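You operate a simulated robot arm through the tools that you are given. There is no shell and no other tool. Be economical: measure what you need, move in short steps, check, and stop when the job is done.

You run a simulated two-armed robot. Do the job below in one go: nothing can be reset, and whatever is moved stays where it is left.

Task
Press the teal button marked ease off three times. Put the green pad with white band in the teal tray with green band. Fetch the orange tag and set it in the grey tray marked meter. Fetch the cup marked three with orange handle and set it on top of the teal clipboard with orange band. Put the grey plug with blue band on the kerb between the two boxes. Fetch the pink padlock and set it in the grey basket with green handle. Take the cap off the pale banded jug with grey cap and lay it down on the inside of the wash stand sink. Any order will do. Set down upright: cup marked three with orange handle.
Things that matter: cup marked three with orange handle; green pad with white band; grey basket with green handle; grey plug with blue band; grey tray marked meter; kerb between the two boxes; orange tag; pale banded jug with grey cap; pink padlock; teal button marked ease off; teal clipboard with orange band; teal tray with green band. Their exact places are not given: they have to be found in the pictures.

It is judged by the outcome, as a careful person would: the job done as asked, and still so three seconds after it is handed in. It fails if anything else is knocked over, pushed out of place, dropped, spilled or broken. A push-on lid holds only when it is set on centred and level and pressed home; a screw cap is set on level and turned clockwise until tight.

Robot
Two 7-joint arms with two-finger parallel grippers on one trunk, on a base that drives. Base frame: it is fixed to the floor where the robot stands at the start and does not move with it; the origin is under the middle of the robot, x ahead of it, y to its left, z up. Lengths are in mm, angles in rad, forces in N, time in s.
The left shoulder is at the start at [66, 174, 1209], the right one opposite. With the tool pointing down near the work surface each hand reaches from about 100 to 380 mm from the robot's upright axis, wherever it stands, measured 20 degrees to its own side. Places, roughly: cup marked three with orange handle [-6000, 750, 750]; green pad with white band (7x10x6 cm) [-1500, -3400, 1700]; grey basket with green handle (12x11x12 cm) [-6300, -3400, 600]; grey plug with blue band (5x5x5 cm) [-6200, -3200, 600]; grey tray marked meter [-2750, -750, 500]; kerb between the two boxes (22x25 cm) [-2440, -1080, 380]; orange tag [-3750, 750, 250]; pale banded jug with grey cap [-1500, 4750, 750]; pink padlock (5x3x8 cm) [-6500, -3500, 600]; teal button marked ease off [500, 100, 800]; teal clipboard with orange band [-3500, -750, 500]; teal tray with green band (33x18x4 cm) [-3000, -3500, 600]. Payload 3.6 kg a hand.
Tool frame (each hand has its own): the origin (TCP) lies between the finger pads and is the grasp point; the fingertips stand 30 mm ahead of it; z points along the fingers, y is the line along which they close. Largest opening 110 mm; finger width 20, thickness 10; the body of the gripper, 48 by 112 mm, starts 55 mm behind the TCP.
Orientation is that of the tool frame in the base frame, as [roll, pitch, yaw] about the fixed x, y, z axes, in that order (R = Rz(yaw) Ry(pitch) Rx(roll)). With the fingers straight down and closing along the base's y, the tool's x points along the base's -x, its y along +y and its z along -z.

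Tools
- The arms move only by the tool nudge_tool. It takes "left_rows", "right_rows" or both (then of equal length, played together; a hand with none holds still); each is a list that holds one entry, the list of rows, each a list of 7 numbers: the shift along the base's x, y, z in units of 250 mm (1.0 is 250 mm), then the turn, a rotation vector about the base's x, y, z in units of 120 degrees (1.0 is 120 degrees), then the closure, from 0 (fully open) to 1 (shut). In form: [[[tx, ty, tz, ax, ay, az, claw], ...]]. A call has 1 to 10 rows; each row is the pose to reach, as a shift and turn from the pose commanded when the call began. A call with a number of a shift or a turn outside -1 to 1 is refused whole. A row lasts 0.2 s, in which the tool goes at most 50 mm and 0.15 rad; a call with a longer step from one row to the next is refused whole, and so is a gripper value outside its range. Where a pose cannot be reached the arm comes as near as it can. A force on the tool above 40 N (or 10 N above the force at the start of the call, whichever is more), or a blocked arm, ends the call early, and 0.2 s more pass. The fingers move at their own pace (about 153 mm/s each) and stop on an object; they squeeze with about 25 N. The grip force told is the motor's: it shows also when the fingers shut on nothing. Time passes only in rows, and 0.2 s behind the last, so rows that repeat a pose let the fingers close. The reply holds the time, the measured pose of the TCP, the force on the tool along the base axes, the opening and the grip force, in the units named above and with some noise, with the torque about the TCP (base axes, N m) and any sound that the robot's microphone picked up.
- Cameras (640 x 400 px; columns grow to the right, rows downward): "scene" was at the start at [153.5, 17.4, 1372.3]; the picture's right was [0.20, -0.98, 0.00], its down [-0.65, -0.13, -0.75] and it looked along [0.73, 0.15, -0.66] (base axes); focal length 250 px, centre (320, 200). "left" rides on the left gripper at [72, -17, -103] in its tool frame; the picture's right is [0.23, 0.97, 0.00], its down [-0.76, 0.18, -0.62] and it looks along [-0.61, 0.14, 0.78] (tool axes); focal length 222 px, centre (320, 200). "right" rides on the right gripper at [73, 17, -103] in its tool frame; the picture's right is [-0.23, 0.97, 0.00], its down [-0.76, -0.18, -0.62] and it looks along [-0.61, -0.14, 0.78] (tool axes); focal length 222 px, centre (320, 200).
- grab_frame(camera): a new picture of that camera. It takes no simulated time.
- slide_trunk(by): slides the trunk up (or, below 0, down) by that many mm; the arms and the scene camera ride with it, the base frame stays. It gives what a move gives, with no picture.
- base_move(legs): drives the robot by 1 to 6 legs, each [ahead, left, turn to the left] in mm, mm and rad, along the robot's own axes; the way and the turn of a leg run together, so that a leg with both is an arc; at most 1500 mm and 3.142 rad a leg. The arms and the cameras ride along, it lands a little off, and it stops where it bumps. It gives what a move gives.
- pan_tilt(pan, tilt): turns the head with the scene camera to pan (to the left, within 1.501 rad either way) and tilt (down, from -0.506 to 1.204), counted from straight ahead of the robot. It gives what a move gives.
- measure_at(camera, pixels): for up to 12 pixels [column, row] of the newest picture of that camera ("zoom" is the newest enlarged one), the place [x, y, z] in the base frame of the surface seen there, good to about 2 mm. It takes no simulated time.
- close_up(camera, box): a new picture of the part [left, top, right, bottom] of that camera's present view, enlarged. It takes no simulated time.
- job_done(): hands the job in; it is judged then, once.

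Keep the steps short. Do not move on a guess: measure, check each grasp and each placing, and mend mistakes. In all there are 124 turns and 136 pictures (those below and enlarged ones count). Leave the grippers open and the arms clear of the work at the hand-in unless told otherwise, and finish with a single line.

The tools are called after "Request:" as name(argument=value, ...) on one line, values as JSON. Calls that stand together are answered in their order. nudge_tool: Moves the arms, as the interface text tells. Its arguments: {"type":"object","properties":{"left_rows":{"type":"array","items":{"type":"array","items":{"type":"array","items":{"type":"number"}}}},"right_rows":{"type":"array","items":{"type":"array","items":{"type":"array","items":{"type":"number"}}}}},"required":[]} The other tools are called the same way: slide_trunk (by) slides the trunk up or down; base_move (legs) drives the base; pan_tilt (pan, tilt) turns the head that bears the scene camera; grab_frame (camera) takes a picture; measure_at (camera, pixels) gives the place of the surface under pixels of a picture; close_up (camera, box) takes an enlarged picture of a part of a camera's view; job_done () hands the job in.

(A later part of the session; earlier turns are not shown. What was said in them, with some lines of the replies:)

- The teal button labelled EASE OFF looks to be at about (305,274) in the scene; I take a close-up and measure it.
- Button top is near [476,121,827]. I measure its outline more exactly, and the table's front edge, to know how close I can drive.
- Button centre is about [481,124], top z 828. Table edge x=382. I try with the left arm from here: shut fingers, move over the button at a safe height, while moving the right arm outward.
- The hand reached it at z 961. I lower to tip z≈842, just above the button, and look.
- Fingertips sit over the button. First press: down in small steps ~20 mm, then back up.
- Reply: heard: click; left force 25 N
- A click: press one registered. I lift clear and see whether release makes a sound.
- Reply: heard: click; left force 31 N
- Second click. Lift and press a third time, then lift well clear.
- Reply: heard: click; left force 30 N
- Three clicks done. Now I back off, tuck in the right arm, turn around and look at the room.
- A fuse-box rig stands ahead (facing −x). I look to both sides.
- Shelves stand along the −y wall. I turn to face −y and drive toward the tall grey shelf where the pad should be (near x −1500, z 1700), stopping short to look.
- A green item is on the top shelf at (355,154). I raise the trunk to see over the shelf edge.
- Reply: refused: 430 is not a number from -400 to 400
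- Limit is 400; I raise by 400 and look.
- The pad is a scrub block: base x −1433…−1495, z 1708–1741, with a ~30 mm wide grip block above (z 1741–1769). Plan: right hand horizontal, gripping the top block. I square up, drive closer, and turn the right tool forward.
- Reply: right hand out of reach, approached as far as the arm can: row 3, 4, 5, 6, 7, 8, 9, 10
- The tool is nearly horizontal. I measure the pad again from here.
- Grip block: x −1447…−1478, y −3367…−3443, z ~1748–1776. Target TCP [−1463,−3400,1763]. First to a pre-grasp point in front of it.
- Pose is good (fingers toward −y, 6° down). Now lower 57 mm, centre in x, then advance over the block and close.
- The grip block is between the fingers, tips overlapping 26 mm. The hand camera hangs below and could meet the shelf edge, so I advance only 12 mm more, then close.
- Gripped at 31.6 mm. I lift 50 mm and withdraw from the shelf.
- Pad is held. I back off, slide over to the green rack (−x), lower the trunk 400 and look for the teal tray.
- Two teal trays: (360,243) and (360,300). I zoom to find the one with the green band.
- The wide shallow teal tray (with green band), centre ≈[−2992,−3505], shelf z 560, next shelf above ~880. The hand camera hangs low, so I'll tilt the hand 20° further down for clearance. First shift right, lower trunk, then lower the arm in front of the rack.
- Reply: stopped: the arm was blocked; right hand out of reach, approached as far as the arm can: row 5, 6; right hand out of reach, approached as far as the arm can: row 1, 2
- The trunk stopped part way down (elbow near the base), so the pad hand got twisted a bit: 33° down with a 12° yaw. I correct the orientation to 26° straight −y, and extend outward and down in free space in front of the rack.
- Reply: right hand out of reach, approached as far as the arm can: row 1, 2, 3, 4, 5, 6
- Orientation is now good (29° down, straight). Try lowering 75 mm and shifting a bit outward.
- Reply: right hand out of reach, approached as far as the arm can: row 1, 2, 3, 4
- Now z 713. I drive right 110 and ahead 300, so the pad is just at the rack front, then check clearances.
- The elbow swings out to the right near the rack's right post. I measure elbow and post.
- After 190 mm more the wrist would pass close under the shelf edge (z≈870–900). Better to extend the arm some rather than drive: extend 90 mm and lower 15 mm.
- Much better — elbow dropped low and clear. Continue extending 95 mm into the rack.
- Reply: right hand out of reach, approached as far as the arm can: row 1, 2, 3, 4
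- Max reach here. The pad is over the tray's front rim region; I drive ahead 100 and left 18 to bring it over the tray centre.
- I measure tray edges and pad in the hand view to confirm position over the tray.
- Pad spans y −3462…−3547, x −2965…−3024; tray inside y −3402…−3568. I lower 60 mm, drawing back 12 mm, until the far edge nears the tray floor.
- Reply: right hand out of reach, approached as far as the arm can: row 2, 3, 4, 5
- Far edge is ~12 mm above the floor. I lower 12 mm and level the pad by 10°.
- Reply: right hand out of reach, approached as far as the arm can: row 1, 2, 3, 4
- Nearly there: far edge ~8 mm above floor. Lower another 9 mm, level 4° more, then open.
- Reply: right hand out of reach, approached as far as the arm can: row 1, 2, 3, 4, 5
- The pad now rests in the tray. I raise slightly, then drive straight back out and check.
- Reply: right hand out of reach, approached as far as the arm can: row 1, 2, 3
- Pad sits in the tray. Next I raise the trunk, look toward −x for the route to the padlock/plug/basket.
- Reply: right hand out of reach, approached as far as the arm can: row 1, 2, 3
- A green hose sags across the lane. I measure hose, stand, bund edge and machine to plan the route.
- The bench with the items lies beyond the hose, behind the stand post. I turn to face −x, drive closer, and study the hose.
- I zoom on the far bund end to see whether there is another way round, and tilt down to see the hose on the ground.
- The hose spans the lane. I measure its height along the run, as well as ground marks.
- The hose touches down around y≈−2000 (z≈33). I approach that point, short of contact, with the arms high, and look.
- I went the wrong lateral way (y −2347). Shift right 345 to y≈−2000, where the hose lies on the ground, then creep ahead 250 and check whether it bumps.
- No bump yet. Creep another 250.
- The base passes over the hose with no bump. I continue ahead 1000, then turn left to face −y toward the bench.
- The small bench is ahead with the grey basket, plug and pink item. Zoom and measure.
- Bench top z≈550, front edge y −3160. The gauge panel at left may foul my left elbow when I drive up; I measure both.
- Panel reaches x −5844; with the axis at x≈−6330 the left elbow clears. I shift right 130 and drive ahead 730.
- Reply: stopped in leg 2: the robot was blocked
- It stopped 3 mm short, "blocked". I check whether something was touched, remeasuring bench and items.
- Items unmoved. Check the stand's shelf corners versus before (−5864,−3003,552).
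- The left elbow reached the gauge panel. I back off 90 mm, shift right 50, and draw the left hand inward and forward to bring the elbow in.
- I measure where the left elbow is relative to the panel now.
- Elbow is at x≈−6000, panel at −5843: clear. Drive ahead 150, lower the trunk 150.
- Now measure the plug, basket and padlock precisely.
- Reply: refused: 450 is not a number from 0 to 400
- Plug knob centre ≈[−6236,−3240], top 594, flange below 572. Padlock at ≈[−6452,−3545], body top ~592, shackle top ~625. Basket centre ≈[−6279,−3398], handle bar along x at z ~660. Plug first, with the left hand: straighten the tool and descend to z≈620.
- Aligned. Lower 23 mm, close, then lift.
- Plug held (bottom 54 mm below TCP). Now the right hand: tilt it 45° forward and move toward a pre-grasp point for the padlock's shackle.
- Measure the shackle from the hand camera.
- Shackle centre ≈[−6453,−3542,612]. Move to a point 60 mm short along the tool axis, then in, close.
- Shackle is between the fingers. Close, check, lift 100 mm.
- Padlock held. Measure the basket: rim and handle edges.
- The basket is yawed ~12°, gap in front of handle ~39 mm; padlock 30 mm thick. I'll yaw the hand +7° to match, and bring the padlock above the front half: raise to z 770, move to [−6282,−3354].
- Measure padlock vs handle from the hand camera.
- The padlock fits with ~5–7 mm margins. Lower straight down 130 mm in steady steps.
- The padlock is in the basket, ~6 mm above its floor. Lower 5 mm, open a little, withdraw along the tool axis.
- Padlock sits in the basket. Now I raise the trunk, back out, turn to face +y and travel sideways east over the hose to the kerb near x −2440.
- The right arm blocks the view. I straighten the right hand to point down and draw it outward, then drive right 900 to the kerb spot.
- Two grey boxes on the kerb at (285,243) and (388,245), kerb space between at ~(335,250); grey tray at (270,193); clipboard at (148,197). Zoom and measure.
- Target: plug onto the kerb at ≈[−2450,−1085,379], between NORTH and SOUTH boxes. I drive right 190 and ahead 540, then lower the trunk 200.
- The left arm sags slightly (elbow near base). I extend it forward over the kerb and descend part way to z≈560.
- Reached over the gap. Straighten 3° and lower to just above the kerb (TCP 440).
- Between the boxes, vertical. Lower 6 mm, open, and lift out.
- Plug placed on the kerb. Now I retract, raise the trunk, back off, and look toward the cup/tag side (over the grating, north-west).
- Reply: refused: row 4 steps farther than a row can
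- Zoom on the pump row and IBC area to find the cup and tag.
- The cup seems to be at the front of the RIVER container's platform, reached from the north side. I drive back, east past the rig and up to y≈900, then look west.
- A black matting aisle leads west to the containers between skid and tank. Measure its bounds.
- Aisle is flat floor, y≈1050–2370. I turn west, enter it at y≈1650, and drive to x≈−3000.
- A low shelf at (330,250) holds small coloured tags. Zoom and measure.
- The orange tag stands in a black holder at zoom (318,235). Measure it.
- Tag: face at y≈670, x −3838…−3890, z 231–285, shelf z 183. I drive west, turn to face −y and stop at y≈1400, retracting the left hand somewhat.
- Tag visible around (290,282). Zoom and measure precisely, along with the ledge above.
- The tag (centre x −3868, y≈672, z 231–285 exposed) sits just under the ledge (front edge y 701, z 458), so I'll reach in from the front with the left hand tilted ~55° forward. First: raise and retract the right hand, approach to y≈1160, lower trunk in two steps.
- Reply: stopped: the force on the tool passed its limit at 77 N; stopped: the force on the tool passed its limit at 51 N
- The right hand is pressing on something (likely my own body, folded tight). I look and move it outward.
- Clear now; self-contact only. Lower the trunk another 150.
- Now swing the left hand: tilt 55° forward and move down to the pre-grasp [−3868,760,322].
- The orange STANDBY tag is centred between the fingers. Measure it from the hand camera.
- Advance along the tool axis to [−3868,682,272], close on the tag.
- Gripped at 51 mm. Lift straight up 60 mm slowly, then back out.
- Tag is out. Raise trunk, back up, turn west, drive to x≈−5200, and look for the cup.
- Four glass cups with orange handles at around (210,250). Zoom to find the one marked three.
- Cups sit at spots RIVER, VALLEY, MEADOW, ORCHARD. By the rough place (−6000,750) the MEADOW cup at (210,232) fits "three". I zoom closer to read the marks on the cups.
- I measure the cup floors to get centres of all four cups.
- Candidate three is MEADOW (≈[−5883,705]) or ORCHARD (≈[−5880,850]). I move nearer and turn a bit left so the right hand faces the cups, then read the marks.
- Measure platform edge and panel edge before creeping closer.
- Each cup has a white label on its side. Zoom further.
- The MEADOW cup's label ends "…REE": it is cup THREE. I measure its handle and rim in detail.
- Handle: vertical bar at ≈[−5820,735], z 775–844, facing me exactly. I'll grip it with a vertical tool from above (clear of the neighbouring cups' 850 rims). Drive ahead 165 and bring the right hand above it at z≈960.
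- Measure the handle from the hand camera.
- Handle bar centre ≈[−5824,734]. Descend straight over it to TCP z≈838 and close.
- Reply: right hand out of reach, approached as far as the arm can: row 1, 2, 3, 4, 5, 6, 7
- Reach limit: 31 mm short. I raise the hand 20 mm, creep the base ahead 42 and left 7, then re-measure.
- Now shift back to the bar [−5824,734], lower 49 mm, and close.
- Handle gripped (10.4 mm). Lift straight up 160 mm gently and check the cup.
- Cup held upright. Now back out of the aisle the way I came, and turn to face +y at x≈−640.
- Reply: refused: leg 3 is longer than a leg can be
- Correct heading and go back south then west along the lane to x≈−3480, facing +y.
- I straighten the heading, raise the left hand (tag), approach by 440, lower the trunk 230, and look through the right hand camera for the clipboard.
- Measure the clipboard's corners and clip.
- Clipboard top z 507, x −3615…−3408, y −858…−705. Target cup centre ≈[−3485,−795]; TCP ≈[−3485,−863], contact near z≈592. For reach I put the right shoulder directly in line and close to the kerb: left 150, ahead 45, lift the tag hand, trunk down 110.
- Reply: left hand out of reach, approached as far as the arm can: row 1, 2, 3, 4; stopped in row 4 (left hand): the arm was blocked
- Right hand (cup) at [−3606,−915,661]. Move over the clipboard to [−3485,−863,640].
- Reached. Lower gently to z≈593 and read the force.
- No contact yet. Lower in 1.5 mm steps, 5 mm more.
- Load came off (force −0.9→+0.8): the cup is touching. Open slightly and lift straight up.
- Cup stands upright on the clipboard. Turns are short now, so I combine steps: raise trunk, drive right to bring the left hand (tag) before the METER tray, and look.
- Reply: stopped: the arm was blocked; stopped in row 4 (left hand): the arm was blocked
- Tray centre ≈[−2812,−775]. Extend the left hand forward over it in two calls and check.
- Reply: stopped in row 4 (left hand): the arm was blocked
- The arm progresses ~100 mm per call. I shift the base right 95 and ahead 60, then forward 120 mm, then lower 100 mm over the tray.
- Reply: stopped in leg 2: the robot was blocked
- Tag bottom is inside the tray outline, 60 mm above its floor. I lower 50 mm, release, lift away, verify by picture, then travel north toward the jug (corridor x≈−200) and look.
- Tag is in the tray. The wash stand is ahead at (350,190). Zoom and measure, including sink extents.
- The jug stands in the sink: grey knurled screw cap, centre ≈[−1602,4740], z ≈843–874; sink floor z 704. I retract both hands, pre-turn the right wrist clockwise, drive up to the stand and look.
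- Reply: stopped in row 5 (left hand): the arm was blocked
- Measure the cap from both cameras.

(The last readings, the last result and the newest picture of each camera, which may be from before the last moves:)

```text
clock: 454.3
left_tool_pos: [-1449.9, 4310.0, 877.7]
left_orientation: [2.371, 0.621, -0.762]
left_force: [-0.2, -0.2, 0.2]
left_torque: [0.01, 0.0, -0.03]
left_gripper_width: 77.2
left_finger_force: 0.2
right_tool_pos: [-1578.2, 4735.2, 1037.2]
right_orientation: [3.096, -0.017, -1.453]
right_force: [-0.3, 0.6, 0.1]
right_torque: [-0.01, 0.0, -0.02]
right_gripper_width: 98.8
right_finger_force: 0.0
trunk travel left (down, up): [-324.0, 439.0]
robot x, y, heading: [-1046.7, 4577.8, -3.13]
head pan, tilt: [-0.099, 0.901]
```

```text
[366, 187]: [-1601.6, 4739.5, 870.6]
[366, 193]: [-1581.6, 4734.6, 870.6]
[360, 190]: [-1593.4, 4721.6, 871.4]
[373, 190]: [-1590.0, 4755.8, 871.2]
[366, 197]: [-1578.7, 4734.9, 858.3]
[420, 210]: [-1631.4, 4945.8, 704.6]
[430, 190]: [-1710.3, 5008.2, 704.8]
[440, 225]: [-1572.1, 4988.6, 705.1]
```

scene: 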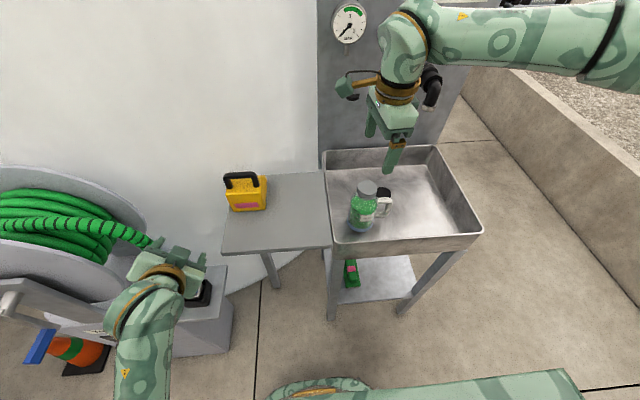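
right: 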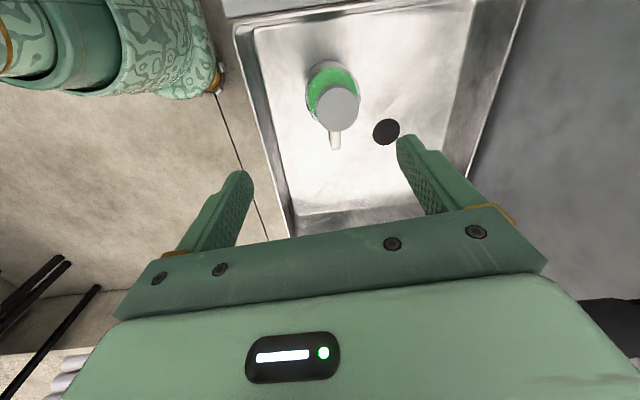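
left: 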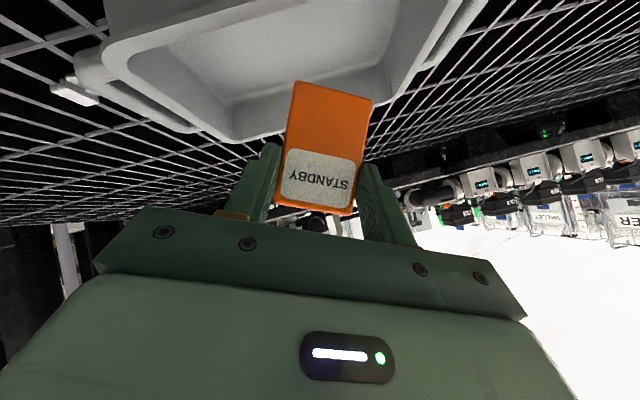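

Cap centre [−1603,4738], top 871. Descend, grip, twist counter-clockwise (two strokes of ~2.9 rad, re-gripping between), with pictures between.

Request:
nudge_tool(right_rows=[[[-0.05, 0.01, -0.15, 0, 0, 0, 0.1], [-0.1, 0.012, -0.3, 0, 0, 0, 0.1], [-0.1, 0.012, -0.46, 0, 0, 0, 0.1], [-0.1, 0.012, -0.58, 0, 0, 0, 0.1], [-0.1, 0.012, -0.632, 0, 0, 0, 0.1], [-0.1, 0.012, -0.632, 0, 0, 0, 0.1], [-0.1, 0.012, -0.632, 0, 0, 0, 0.95], [-0.1, 0.012, -0.632, 0, 0, 0, 0.95], [-0.1, 0.012, -0.632, 0, 0, 0, 0.95]]])

Request:
nudge_tool(right_rows=[[[0, 0, 0, 0, 0, 0.07, 0.95], [0, 0, 0, 0, 0, 0.14, 0.95], [0, 0, 0.001, 0, 0, 0.21, 0.95], [0, 0, 0.001, 0, 0, 0.28, 0.95], [0, 0, 0.002, 0, 0, 0.35, 0.95], [0, 0, 0.002, 0, 0, 0.42, 0.95], [0, 0, 0.003, 0, 0, 0.49, 0.95], [0, 0, 0.003, 0, 0, 0.56, 0.95], [0, 0, 0.004, 0, 0, 0.63, 0.95], [0, 0, 0.004, 0, 0, 0.7, 0.95]]])

Request:
grab_frame(camera="scene")

Request:
nudge_tool(right_rows=[[[0, 0, 0, 0, 0, 0.07, 0.95], [0, 0, 0, 0, 0, 0.14, 0.95], [0, 0, 0.001, 0, 0, 0.21, 0.95], [0, 0, 0.001, 0, 0, 0.28, 0.95], [0, 0, 0.002, 0, 0, 0.35, 0.95], [0, 0, 0.002, 0, 0, 0.42, 0.95], [0, 0, 0.003, 0, 0, 0.49, 0.95], [0, 0, 0.003, 0, 0, 0.56, 0.95], [0, 0, 0.004, 0, 0, 0.63, 0.95], [0, 0, 0.004, 0, 0, 0.7, 0.95]]])

Request:
close_up(camera="scene", box=[310, 120, 470, 260])

Request:
grab_frame(camera="right")

```text
clock: 456.3
left_tool_pos: [-1450.7, 4308.4, 878.5]
left_orientation: [2.371, 0.623, -0.76]
left_force: [-0.1, -0.4, -0.3]
left_torque: [0.01, -0.02, -0.01]
left_gripper_width: 77.2
left_finger_force: 0.2
right_tool_pos: [-1602.4, 4741.7, 880.9]
right_orientation: [3.097, -0.017, -1.454]
right_force: [-0.6, 1.1, 0.8]
right_torque: [-0.02, -0.13, 0.01]
right_gripper_width: 51.6
right_finger_force: 25.1
trunk travel left (down, up): [-324.0, 439.0]
robot x, y, heading: [-1046.6, 4575.0, -3.129]
head pan, tilt: [-0.099, 0.901]
```

```text
clock: 458.5
left_tool_pos: [-1449.7, 4310.1, 878.9]
left_orientation: [2.37, 0.623, -0.761]
left_force: [-0.3, -0.7, -0.2]
left_torque: [0.02, -0.04, -0.05]
left_gripper_width: 77.2
left_finger_force: 0.0
right_tool_pos: [-1603.1, 4739.9, 881.8]
right_orientation: [3.096, -0.017, 0.014]
right_force: [1.4, 1.1, -0.9]
right_torque: [0.18, -0.08, -0.06]
right_gripper_width: 51.4
right_finger_force: 25.1
trunk travel left (down, up): [-324.0, 439.0]
robot x, y, heading: [-1043.2, 4575.8, -3.128]
head pan, tilt: [-0.099, 0.901]
```

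```text
19 pictures are left
```

scene: 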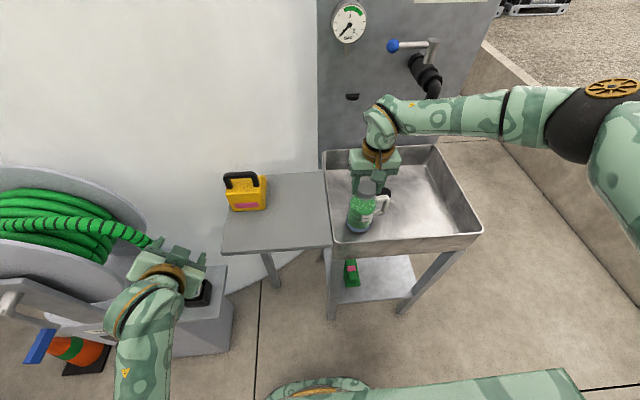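

```text
clock: 460.7
left_tool_pos: [-1449.4, 4307.5, 877.7]
left_orientation: [2.369, 0.625, -0.76]
left_force: [-0.5, 0.4, 0.2]
left_torque: [0.0, 0.01, -0.04]
left_gripper_width: 77.0
left_finger_force: 0.0
right_tool_pos: [-1549.5, 4745.2, 984.7]
right_orientation: [-2.93, 0.146, 0.901]
right_force: [0.4, -1.4, -3.9]
right_torque: [0.0, -0.17, -0.01]
right_gripper_width: 48.8
right_finger_force: 24.9
right hand out of reach, approached as far as the arm can: row 3, 4, 5, 6, 7, 8, 9, 10
trunk travel left (down, up): [-324.0, 439.0]
robot x, y, heading: [-1040.7, 4580.7, -3.13]
head pan, tilt: [-0.099, 0.901]
```

```text
2.86 times, centred on (390, 190) of scene
```

zoom: 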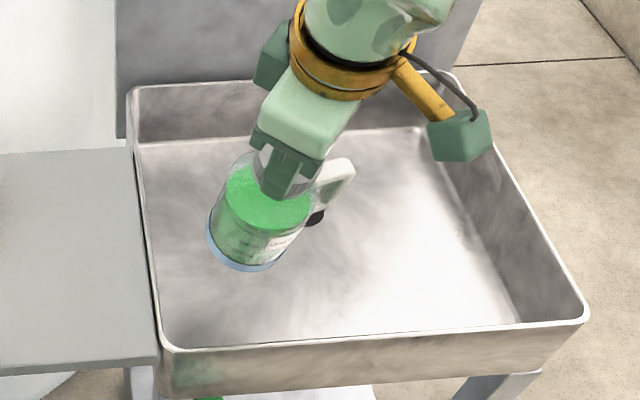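

```text
17 pictures are left
5 turns are left
```

right: 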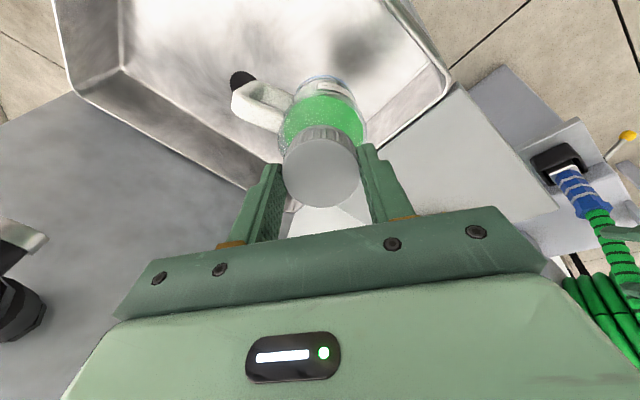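

The cap did turn on the first stroke, but the wrist ran out of range on the second and lifted the jug tilted. I put the jug back level at its spot, release, then do shorter ratchet strokes within the wrist's range, finishing with a small lift and pictures.

Request:
nudge_tool(right_rows=[[[-0.03, -0.003, -0.02, -0.0112, -0.0183, -0.0589, 0.95], [-0.06, -0.006, -0.04, -0.0225, -0.0366, -0.1177, 0.95], [-0.09, -0.009, -0.06, -0.0337, -0.0549, -0.1766, 0.95], [-0.12, -0.012, -0.1, -0.0449, -0.0731, -0.2354, 0.95], [-0.15, -0.016, -0.14, -0.0561, -0.0914, -0.2943, 0.95], [-0.18, -0.019, -0.19, -0.0674, -0.1097, -0.3531, 0.95], [-0.214, -0.022, -0.25, -0.0786, -0.128, -0.412, 0.95], [-0.214, -0.022, -0.32, -0.0786, -0.128, -0.412, 0.95], [-0.214, -0.022, -0.38, -0.0786, -0.128, -0.412, 0.95], [-0.214, -0.022, -0.405, -0.0786, -0.128, -0.412, 0.95]]])

Request:
close_up(camera="scene", box=[310, 120, 470, 260])

Request:
nudge_tool(right_rows=[[[0, 0, 0, 0, 0, 0, 0.95], [0, 0, 0, 0, 0, 0, 0.5], [0, 0, 0, 0, 0, 0, 0.2], [0, 0, 0, 0, 0, 0, 0.2]]])

Request:
grab_frame(camera="right")

Request:
measure_at(camera="right", pixels=[[320, 170], [300, 170], [340, 170], [320, 150], [320, 190], [310, 130], [330, 130], [320, 110]])

```text
clock: 462.9
left_tool_pos: [-1448.1, 4308.9, 879.5]
left_orientation: [2.369, 0.626, -0.761]
left_force: [-0.1, -0.1, -0.2]
left_torque: [0.04, 0.0, -0.02]
left_gripper_width: 77.1
left_finger_force: 0.0
right_tool_pos: [-1605.1, 4739.3, 890.7]
right_orientation: [3.093, -0.008, 0.013]
right_force: [0.5, -1.8, 24.5]
right_torque: [0.1, -0.35, -0.02]
right_gripper_width: 48.5
right_finger_force: 24.5
trunk travel left (down, up): [-324.0, 439.0]
robot x, y, heading: [-1046.4, 4577.8, -3.124]
head pan, tilt: [-0.099, 0.901]
```

```text
2.86 times, centred on (390, 190) of scene
```

zoom: 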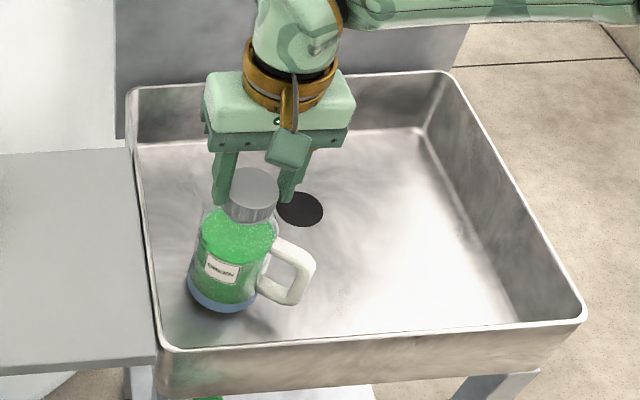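

```text
clock: 463.9
left_tool_pos: [-1450.4, 4308.9, 878.5]
left_orientation: [2.37, 0.621, -0.761]
left_force: [-0.7, 0.0, 0.4]
left_torque: [-0.01, 0.02, -0.01]
left_gripper_width: 77.0
left_finger_force: 0.1
right_tool_pos: [-1605.4, 4740.0, 886.1]
right_orientation: [3.097, -0.018, 0.016]
right_force: [0.5, 0.1, 0.0]
right_torque: [-0.03, -0.04, 0.01]
right_gripper_width: 88.0
right_finger_force: 0.0
trunk travel left (down, up): [-324.0, 439.0]
robot x, y, heading: [-1045.2, 4573.4, -3.126]
head pan, tilt: [-0.099, 0.901]
```

```text
15 pictures are left
```

right: 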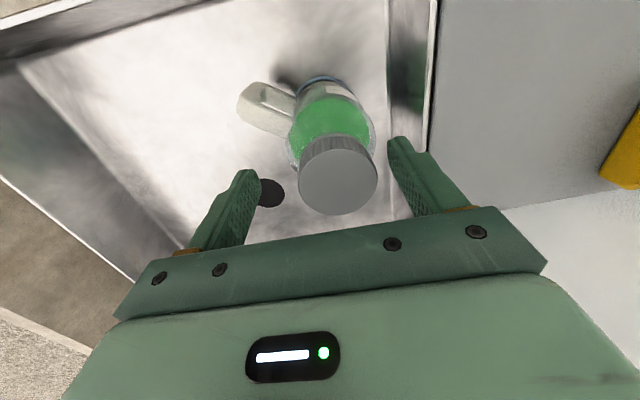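

```text
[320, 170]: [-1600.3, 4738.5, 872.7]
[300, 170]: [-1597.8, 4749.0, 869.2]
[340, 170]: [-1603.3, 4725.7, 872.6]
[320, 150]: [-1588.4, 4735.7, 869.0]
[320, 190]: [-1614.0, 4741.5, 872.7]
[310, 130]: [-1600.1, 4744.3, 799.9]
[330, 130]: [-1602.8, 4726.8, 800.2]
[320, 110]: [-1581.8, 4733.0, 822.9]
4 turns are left
```

The jug stands upright again; cap centre ≈[−1605,4727], top 872. Now five ratchet strokes (back 1.47 rad open, grip, turn counter-clockwise 1.47 rad), then a 50 mm lift test.

Request:
nudge_tool(right_rows=[[[0, -0.052, 0, 0, 0, -0.07, 0.2], [0, -0.052, 0, 0, 0, -0.14, 0.2], [0, -0.052, 0, 0, 0, -0.21, 0.2], [0, -0.052, 0, 0, 0, -0.28, 0.2], [0, -0.052, 0, 0, 0, -0.35, 0.2], [0, -0.052, 0, 0, 0, -0.42, 0.2], [0, -0.052, 0, 0, 0, -0.49, 0.2], [0, -0.052, -0.01, 0, 0, -0.56, 0.2], [0, -0.052, -0.024, 0, 0, -0.63, 0.2], [0, -0.052, -0.024, 0, 0, -0.7, 0.2]]])

Request:
nudge_tool(right_rows=[[[0, 0, 0, 0, 0, 0, 0.95], [0, 0, 0, 0, 0, 0, 0.95], [0, 0, 0, 0, 0, 0, 0.95], [0, 0, 0, 0, 0, 0.07, 0.95], [0, 0, 0, 0, 0, 0.14, 0.95], [0, 0, 0, 0, 0, 0.21, 0.95], [0, 0, 0.001, 0, 0, 0.28, 0.95], [0, 0, 0.001, 0, 0, 0.35, 0.95], [0, 0, 0.002, 0, 0, 0.42, 0.95], [0, 0, 0.002, 0, 0, 0.49, 0.95]]])

Request:
nudge_tool(right_rows=[[[0, 0, 0, 0, 0, 0.07, 0.95], [0, 0, 0, 0, 0, 0.14, 0.95], [0, 0, 0.002, 0, 0, 0.21, 0.95], [0, 0, 0.002, 0, 0, 0.21, 0.4], [0, 0, 0.002, 0, 0, 0.21, 0.2]]])

Request:
nudge_tool(right_rows=[[[0, 0, 0, 0, 0, -0.07, 0.2], [0, 0, 0, 0, 0, -0.14, 0.2], [0, 0, 0, 0, 0, -0.21, 0.2], [0, 0, 0, 0, 0, -0.28, 0.2], [0, 0, 0, 0, 0, -0.35, 0.2], [0, 0, 0, 0, 0, -0.42, 0.2], [0, 0, 0, 0, 0, -0.49, 0.2], [0, 0, 0, 0, 0, -0.56, 0.2], [0, 0, 0, 0, 0, -0.63, 0.2], [0, 0, 0, 0, 0, -0.7, 0.2]]])

Request:
nudge_tool(right_rows=[[[0, 0, 0, 0, 0, 0, 0.95], [0, 0, 0, 0, 0, 0, 0.95], [0, 0, 0, 0, 0, 0, 0.95], [0, 0, 0, 0, 0, 0.07, 0.95], [0, 0, 0, 0, 0, 0.14, 0.95], [0, 0, 0, 0, 0, 0.21, 0.95], [0, 0, 0.001, 0, 0, 0.28, 0.95], [0, 0, 0.001, 0, 0, 0.35, 0.95], [0, 0, 0.002, 0, 0, 0.42, 0.95], [0, 0, 0.002, 0, 0, 0.49, 0.95]]])

Request:
nudge_tool(right_rows=[[[0, 0, 0, 0, 0, 0.07, 0.95], [0, 0, 0, 0, 0, 0.14, 0.95], [0, 0, 0.002, 0, 0, 0.21, 0.95], [0, 0, 0.002, 0, 0, 0.21, 0.4], [0, 0, 0.002, 0, 0, 0.21, 0.2]]])

Request:
nudge_tool(right_rows=[[[0, 0, 0, 0, 0, -0.07, 0.2], [0, 0, 0, 0, 0, -0.14, 0.2], [0, 0, 0, 0, 0, -0.21, 0.2], [0, 0, 0, 0, 0, -0.28, 0.2], [0, 0, 0, 0, 0, -0.35, 0.2], [0, 0, 0, 0, 0, -0.42, 0.2], [0, 0, 0, 0, 0, -0.49, 0.2], [0, 0, 0, 0, 0, -0.56, 0.2], [0, 0, 0, 0, 0, -0.63, 0.2], [0, 0, 0, 0, 0, -0.7, 0.2]]])

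Request:
nudge_tool(right_rows=[[[0, 0, 0, 0, 0, 0, 0.95], [0, 0, 0, 0, 0, 0, 0.95], [0, 0, 0, 0, 0, 0, 0.95], [0, 0, 0, 0, 0, 0.07, 0.95], [0, 0, 0, 0, 0, 0.14, 0.95], [0, 0, 0, 0, 0, 0.21, 0.95], [0, 0, 0.001, 0, 0, 0.28, 0.95], [0, 0, 0.001, 0, 0, 0.35, 0.95], [0, 0, 0.002, 0, 0, 0.42, 0.95], [0, 0, 0.002, 0, 0, 0.49, 0.95]]])

Request:
nudge_tool(right_rows=[[[0, 0, 0, 0, 0, 0.07, 0.95], [0, 0, 0, 0, 0, 0.14, 0.95], [0, 0, 0.002, 0, 0, 0.21, 0.95], [0, 0, 0.002, 0, 0, 0.21, 0.4], [0, 0, 0.002, 0, 0, 0.21, 0.2]]])

Request:
close_up(camera="scene", box=[310, 120, 470, 260])

Request:
nudge_tool(right_rows=[[[0, 0, 0, 0, 0, -0.07, 0.2], [0, 0, 0, 0, 0, -0.14, 0.2], [0, 0, 0, 0, 0, -0.21, 0.2], [0, 0, 0, 0, 0, -0.28, 0.2], [0, 0, 0, 0, 0, -0.35, 0.2], [0, 0, 0, 0, 0, -0.42, 0.2], [0, 0, 0, 0, 0, -0.49, 0.2], [0, 0, 0, 0, 0, -0.56, 0.2], [0, 0, 0, 0, 0, -0.63, 0.2], [0, 0, 0, 0, 0, -0.7, 0.2]]])

Request:
nudge_tool(right_rows=[[[0, 0, 0, 0, 0, 0, 0.95], [0, 0, 0, 0, 0, 0, 0.95], [0, 0, 0, 0, 0, 0, 0.95], [0, 0, 0, 0, 0, 0.07, 0.95], [0, 0, 0, 0, 0, 0.14, 0.95], [0, 0, 0, 0, 0, 0.21, 0.95], [0, 0, 0.001, 0, 0, 0.28, 0.95], [0, 0, 0.001, 0, 0, 0.35, 0.95], [0, 0, 0.002, 0, 0, 0.42, 0.95], [0, 0, 0.002, 0, 0, 0.49, 0.95]]])

Request:
nudge_tool(right_rows=[[[0, 0, 0, 0, 0, 0.07, 0.95], [0, 0, 0, 0, 0, 0.14, 0.95], [0, 0, 0.002, 0, 0, 0.21, 0.95], [0, 0, 0.02, 0, 0, 0.21, 0.95], [0, 0, 0.06, 0, 0, 0.21, 0.95], [0, 0, 0.12, 0, 0, 0.21, 0.95], [0, 0, 0.2, 0, 0, 0.21, 0.95], [0, 0, 0.2, 0, 0, 0.21, 0.95]]])

Request:
grab_frame(camera="right")

Request:
close_up(camera="scene", box=[310, 120, 470, 260])

```text
clock: 466.1
left_tool_pos: [-1449.8, 4309.4, 879.2]
left_orientation: [2.37, 0.623, -0.761]
left_force: [0.5, -0.9, -0.4]
left_torque: [0.01, 0.03, -0.04]
left_gripper_width: 76.9
left_finger_force: 0.1
right_tool_pos: [-1603.9, 4728.1, 878.8]
right_orientation: [3.096, -0.016, -1.454]
right_force: [-0.5, 0.2, 0.7]
right_torque: [0.03, 0.03, -0.01]
right_gripper_width: 88.0
right_finger_force: 0.1
trunk travel left (down, up): [-324.0, 439.0]
robot x, y, heading: [-1047.8, 4574.7, -3.126]
head pan, tilt: [-0.099, 0.901]
```

```text
clock: 468.3
left_tool_pos: [-1448.9, 4308.9, 877.6]
left_orientation: [2.37, 0.622, -0.761]
left_force: [0.2, -0.2, 0.0]
left_torque: [0.02, 0.03, -0.02]
left_gripper_width: 77.0
left_finger_force: 0.0
right_tool_pos: [-1603.8, 4727.5, 880.4]
right_orientation: [3.098, -0.019, -0.421]
right_force: [0.8, 0.0, -1.3]
right_torque: [0.02, -0.17, -0.01]
right_gripper_width: 49.2
right_finger_force: 25.0
trunk travel left (down, up): [-324.0, 439.0]
robot x, y, heading: [-1041.0, 4575.5, -3.132]
head pan, tilt: [-0.099, 0.901]
```

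```text
clock: 469.5
left_tool_pos: [-1450.4, 4308.9, 877.3]
left_orientation: [2.37, 0.623, -0.762]
left_force: [0.3, -0.1, 0.3]
left_torque: [0.0, -0.02, -0.01]
left_gripper_width: 77.0
left_finger_force: 0.1
right_tool_pos: [-1604.3, 4728.5, 880.6]
right_orientation: [3.098, -0.014, 0.017]
right_force: [-1.1, -0.8, -0.4]
right_torque: [-0.02, -0.01, -0.01]
right_gripper_width: 87.9
right_finger_force: 0.0
trunk travel left (down, up): [-324.0, 439.0]
robot x, y, heading: [-1046.0, 4574.2, -3.129]
head pan, tilt: [-0.099, 0.901]
```

```text
clock: 471.7
left_tool_pos: [-1450.7, 4310.2, 878.5]
left_orientation: [2.37, 0.623, -0.761]
left_force: [-0.1, -0.9, 0.2]
left_torque: [0.0, -0.01, -0.02]
left_gripper_width: 77.0
left_finger_force: 0.1
right_tool_pos: [-1605.6, 4728.0, 879.9]
right_orientation: [3.096, -0.015, -1.454]
right_force: [-0.6, -0.3, 0.2]
right_torque: [0.01, -0.03, 0.05]
right_gripper_width: 88.0
right_finger_force: 0.1
trunk travel left (down, up): [-324.0, 439.0]
robot x, y, heading: [-1042.8, 4577.4, -3.13]
head pan, tilt: [-0.099, 0.901]
```

```text
clock: 473.9
left_tool_pos: [-1449.8, 4308.9, 879.1]
left_orientation: [2.37, 0.623, -0.762]
left_force: [0.1, -0.2, -0.1]
left_torque: [0.02, 0.03, 0.04]
left_gripper_width: 77.0
left_finger_force: 0.1
right_tool_pos: [-1604.2, 4726.9, 880.4]
right_orientation: [3.097, -0.018, -0.422]
right_force: [0.1, -1.6, 2.1]
right_torque: [-0.16, -0.12, -0.02]
right_gripper_width: 50.4
right_finger_force: 25.0
trunk travel left (down, up): [-324.0, 439.0]
robot x, y, heading: [-1041.9, 4575.3, -3.131]
head pan, tilt: [-0.099, 0.901]
```

```text
clock: 475.1
left_tool_pos: [-1450.1, 4310.5, 877.9]
left_orientation: [2.372, 0.625, -0.76]
left_force: [0.0, 0.7, 0.1]
left_torque: [0.0, 0.0, 0.02]
left_gripper_width: 77.1
left_finger_force: 0.1
right_tool_pos: [-1606.7, 4727.9, 881.1]
right_orientation: [3.096, -0.016, 0.016]
right_force: [0.4, 0.3, 0.3]
right_torque: [0.03, -0.03, 0.0]
right_gripper_width: 88.0
right_finger_force: 0.0
trunk travel left (down, up): [-324.0, 439.0]
robot x, y, heading: [-1045.9, 4577.1, -3.129]
head pan, tilt: [-0.099, 0.901]
```

```text
clock: 477.3
left_tool_pos: [-1448.9, 4308.9, 878.6]
left_orientation: [2.37, 0.624, -0.761]
left_force: [-0.8, 0.1, -1.1]
left_torque: [0.01, -0.05, 0.02]
left_gripper_width: 77.0
left_finger_force: 0.1
right_tool_pos: [-1605.7, 4727.9, 881.4]
right_orientation: [3.096, -0.016, -1.455]
right_force: [-0.4, 0.2, 0.3]
right_torque: [-0.01, -0.01, -0.01]
right_gripper_width: 88.3
right_finger_force: 0.1
trunk travel left (down, up): [-324.0, 439.0]
robot x, y, heading: [-1041.3, 4574.9, -3.132]
head pan, tilt: [-0.099, 0.901]
```

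```text
clock: 479.5
left_tool_pos: [-1450.3, 4308.5, 878.8]
left_orientation: [2.371, 0.624, -0.762]
left_force: [0.2, 0.5, -1.1]
left_torque: [-0.01, 0.0, -0.02]
left_gripper_width: 76.8
left_finger_force: 0.1
right_tool_pos: [-1604.9, 4726.0, 882.4]
right_orientation: [3.095, -0.014, -0.42]
right_force: [-0.2, -0.5, 0.0]
right_torque: [-0.01, -0.01, 0.02]
right_gripper_width: 50.7
right_finger_force: 25.2
trunk travel left (down, up): [-324.0, 439.0]
robot x, y, heading: [-1043.8, 4575.4, -3.124]
head pan, tilt: [-0.099, 0.901]
```

```text
clock: 480.7
left_tool_pos: [-1450.8, 4309.5, 878.6]
left_orientation: [2.37, 0.623, -0.761]
left_force: [0.6, 0.3, -0.8]
left_torque: [-0.03, 0.0, 0.01]
left_gripper_width: 76.8
left_finger_force: 0.1
right_tool_pos: [-1605.6, 4728.2, 882.3]
right_orientation: [3.095, -0.016, 0.016]
right_force: [0.6, -0.1, -0.7]
right_torque: [0.02, -0.01, 0.0]
right_gripper_width: 87.8
right_finger_force: 0.0
trunk travel left (down, up): [-324.0, 439.0]
robot x, y, heading: [-1044.1, 4578.6, -3.128]
head pan, tilt: [-0.099, 0.901]
```

```text
2.86 times, centred on (390, 190) of scene
```

zoom: 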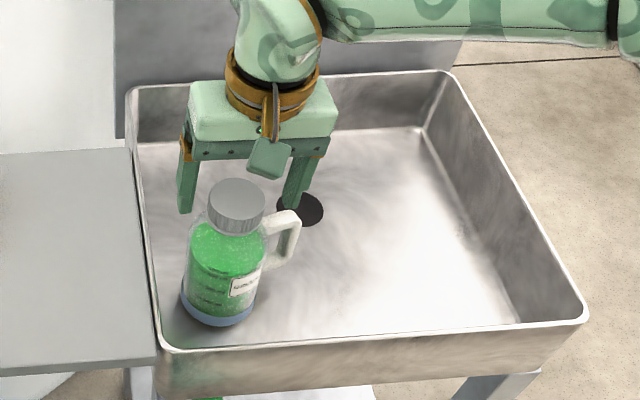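

```text
clock: 482.9
left_tool_pos: [-1449.0, 4309.7, 877.8]
left_orientation: [2.371, 0.623, -0.76]
left_force: [-0.4, -0.2, -0.2]
left_torque: [-0.02, -0.02, 0.03]
left_gripper_width: 77.1
left_finger_force: 0.1
right_tool_pos: [-1604.8, 4727.6, 882.1]
right_orientation: [3.097, -0.016, -1.453]
right_force: [-0.4, -0.2, 0.3]
right_torque: [0.0, -0.06, -0.01]
right_gripper_width: 88.0
right_finger_force: 0.2
trunk travel left (down, up): [-324.0, 439.0]
robot x, y, heading: [-1044.8, 4577.6, -3.129]
head pan, tilt: [-0.099, 0.901]
```

```text
clock: 485.1
left_tool_pos: [-1449.8, 4309.2, 877.3]
left_orientation: [2.371, 0.622, -0.76]
left_force: [0.1, 0.1, 0.2]
left_torque: [0.0, -0.01, 0.03]
left_gripper_width: 76.9
left_finger_force: 0.1
right_tool_pos: [-1605.3, 4728.3, 882.5]
right_orientation: [3.095, -0.015, -0.422]
right_force: [-0.4, 0.5, 0.5]
right_torque: [-0.01, 0.02, 0.02]
right_gripper_width: 50.5
right_finger_force: 24.6
trunk travel left (down, up): [-324.0, 439.0]
robot x, y, heading: [-1040.9, 4579.5, -3.128]
head pan, tilt: [-0.099, 0.901]
```

```text
clock: 486.9
left_tool_pos: [-1449.8, 4310.2, 877.6]
left_orientation: [2.37, 0.623, -0.763]
left_force: [0.5, -0.8, -0.6]
left_torque: [0.0, -0.02, 0.0]
left_gripper_width: 76.9
left_finger_force: 0.0
right_tool_pos: [-1605.7, 4727.3, 932.8]
right_orientation: [3.097, -0.015, 0.015]
right_force: [0.5, 0.2, 0.3]
right_torque: [0.01, 0.01, -0.01]
right_gripper_width: 50.1
right_finger_force: 25.5
trunk travel left (down, up): [-324.0, 439.0]
robot x, y, heading: [-1047.9, 4575.3, -3.13]
head pan, tilt: [-0.099, 0.901]
```

```text
13 pictures are left
```

right: 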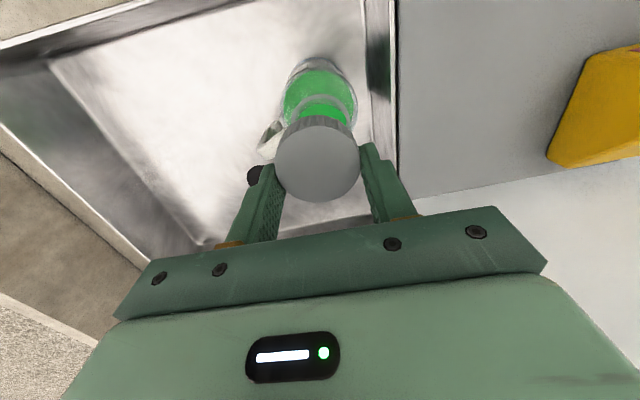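

```text
2.86 times, centred on (390, 190) of scene
3 turns are left
```

zoom: 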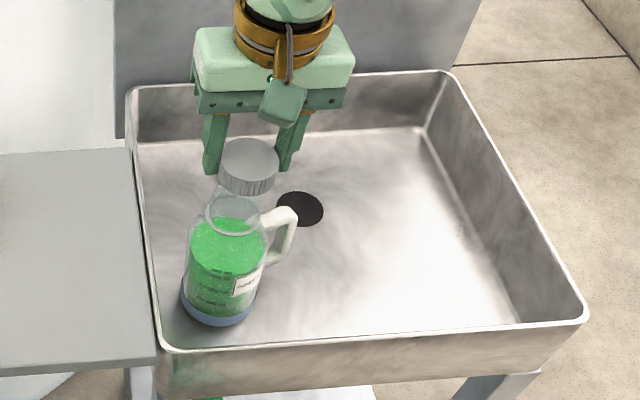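

The cap is off and the jug stands in place. Move the cap over the empty sink floor and lower it close to the floor (not releasing yet).

Request:
nudge_tool(right_rows=[[[0.02, 0.06, 0.06, 0, 0, 0, 0.95], [0.05, 0.2, 0.08, 0, 0, 0, 0.95], [0.08, 0.36, 0.08, 0, 0, 0, 0.95], [0.12, 0.52, 0.08, 0, 0, 0, 0.95], [0.183, 0.67, 0.08, 0, 0, 0, 0.95], [0.183, 0.67, 0.08, 0, 0, 0, 0.95]]])

Request:
nudge_tool(right_rows=[[[0, 0, -0.16, 0, 0, 0, 0.95], [0, 0, -0.32, 0, 0, 0, 0.95], [0, 0, -0.48, 0, 0, 0, 0.95], [0, 0, -0.64, 0, 0, 0, 0.95], [0, 0, -0.76, 0, 0, 0, 0.95], [0, 0, -0.82, 0, 0, 0, 0.95], [0, 0, -0.838, 0, 0, 0, 0.95], [0, 0, -0.838, 0, 0, 0, 0.95]]])

Request:
close_up(camera="scene", box=[310, 120, 490, 270])

Request:
grab_frame(camera="right")

```text
clock: 488.3
left_tool_pos: [-1450.9, 4309.7, 876.6]
left_orientation: [2.369, 0.622, -0.759]
left_force: [-0.1, -0.2, 0.1]
left_torque: [-0.06, -0.01, -0.01]
left_gripper_width: 77.1
left_finger_force: 0.1
right_tool_pos: [-1559.5, 4895.6, 951.2]
right_orientation: [3.096, -0.017, 0.015]
right_force: [0.0, 0.5, 0.4]
right_torque: [0.04, -0.01, -0.02]
right_gripper_width: 50.3
right_finger_force: 24.7
trunk travel left (down, up): [-324.0, 439.0]
robot x, y, heading: [-1042.3, 4574.1, -3.132]
head pan, tilt: [-0.099, 0.901]
```

```text
clock: 490.1
left_tool_pos: [-1450.1, 4309.6, 878.9]
left_orientation: [2.371, 0.623, -0.761]
left_force: [0.3, -0.9, 0.0]
left_torque: [0.01, 0.02, 0.03]
left_gripper_width: 77.0
left_finger_force: 0.1
right_tool_pos: [-1560.6, 4895.5, 741.9]
right_orientation: [3.096, -0.017, 0.013]
right_force: [-0.3, -0.7, -0.2]
right_torque: [0.01, -0.02, 0.01]
right_gripper_width: 50.2
right_finger_force: 25.0
trunk travel left (down, up): [-324.0, 439.0]
robot x, y, heading: [-1042.7, 4573.2, -3.125]
head pan, tilt: [-0.099, 0.901]
```

```text
2.67 times, centred on (400, 195) of scene
```

zoom: 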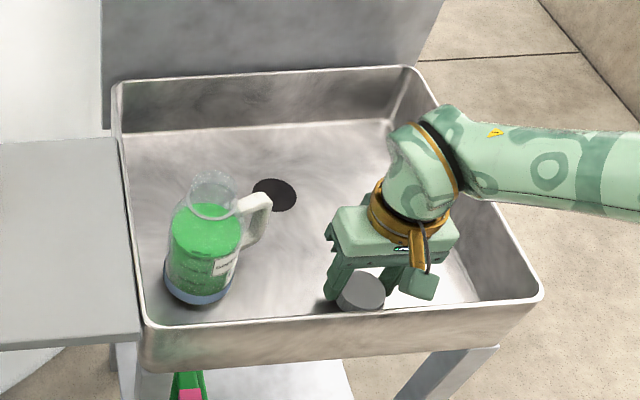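

```text
10 pictures are left
2 turns are left
```

right: 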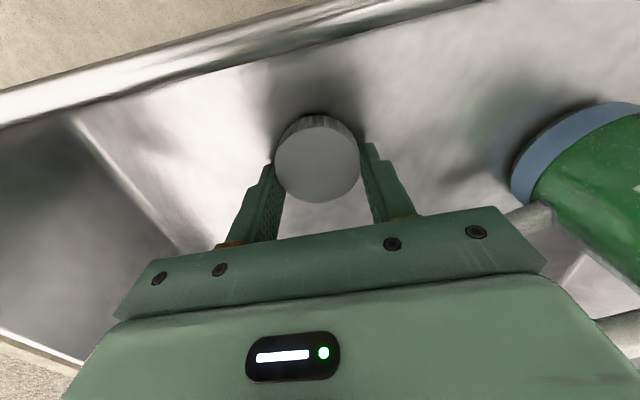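

The cap is just above the sink floor. Lower 2 mm, open, lift clear, back the base off a little and check.

Request:
nudge_tool(right_rows=[[[0, 0, -0.008, 0, 0, 0, 0.95], [0, 0, -0.008, 0, 0, 0, 0.6], [0, 0, -0.008, 0, 0, 0, 0.35], [0, 0, -0.008, 0, 0, 0, 0.35], [0, 0, 0.1, 0, 0, 0, 0.35], [0, 0, 0.28, 0, 0, 0, 0.35], [0, 0, 0.46, 0, 0, 0, 0.35], [0, 0, 0.64, 0, 0, 0, 0.35], [0, 0, 0.82, 0, 0, 0, 0.2], [0, 0, 1.0, 0, 0, 0, 0]]])

Request:
base_move(legs=[[-350, 0, 0]])

Request:
nudge_tool(left_rows=[[[0, 0, 0, 0, 0, 0, 0], [0, 0, 0, 0, 0, 0, 0], [0, 0, 0, 0, 0, 0, 0]]])

Request:
grab_frame(camera="scene")

```text
clock: 492.3
left_tool_pos: [-1450.1, 4308.7, 879.0]
left_orientation: [2.371, 0.625, -0.76]
left_force: [-0.1, 0.9, -0.7]
left_torque: [0.03, 0.04, 0.04]
left_gripper_width: 77.3
left_finger_force: 0.1
right_tool_pos: [-1560.7, 4895.7, 992.8]
right_orientation: [3.097, -0.016, 0.015]
right_force: [0.8, -0.6, 0.5]
right_torque: [-0.02, -0.02, -0.03]
right_gripper_width: 110.0
right_finger_force: 0.1
trunk travel left (down, up): [-324.0, 439.0]
robot x, y, heading: [-1042.5, 4573.7, -3.127]
head pan, tilt: [-0.099, 0.901]
```

```text
clock: 494.6
left_tool_pos: [-1095.1, 4312.6, 879.0]
left_orientation: [2.369, 0.624, -0.754]
left_force: [0.7, -0.3, 0.1]
left_torque: [0.0, 0.0, 0.03]
left_gripper_width: 77.0
left_finger_force: 0.1
right_tool_pos: [-1211.3, 4898.2, 994.8]
right_orientation: [3.096, -0.016, 0.023]
right_force: [0.2, 0.4, 0.2]
right_torque: [0.02, 0.03, 0.0]
right_gripper_width: 109.8
right_finger_force: 0.0
trunk travel left (down, up): [-324.0, 439.0]
robot x, y, heading: [-692.7, 4586.9, -3.122]
head pan, tilt: [-0.099, 0.901]
```

```text
clock: 495.4
left_tool_pos: [-1095.9, 4311.9, 878.0]
left_orientation: [2.369, 0.622, -0.753]
left_force: [0.0, -0.7, 0.7]
left_torque: [0.01, -0.02, -0.01]
left_gripper_width: 109.9
left_finger_force: 0.0
right_tool_pos: [-1211.5, 4898.7, 993.5]
right_orientation: [3.098, -0.014, 0.022]
right_force: [0.2, -0.2, 0.8]
right_torque: [0.0, -0.01, 0.03]
right_gripper_width: 110.1
right_finger_force: 0.0
trunk travel left (down, up): [-324.0, 439.0]
robot x, y, heading: [-691.8, 4583.9, -3.121]
head pan, tilt: [-0.099, 0.901]
```

```text
9 pictures are left
1 turns are left
```

scene: 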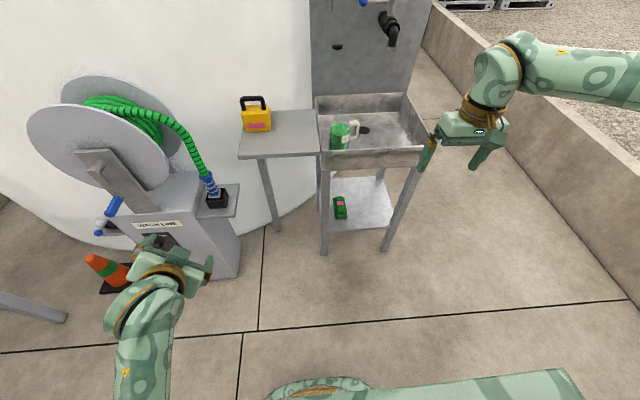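

The cap was released on the sink floor, where the front wall hides it from this view. The jug stands upright, both grippers are open and the arms are clear, so I hand in.

Request:
job_done()

```text
The job is handed in.
```

All seven jobs were carried out and handed in; the last picture did not show the jug's cap, which I set on the sink floor behind its front wall, and the jug was briefly lifted and tilted while I unscrewed it, then set back upright in the sink.
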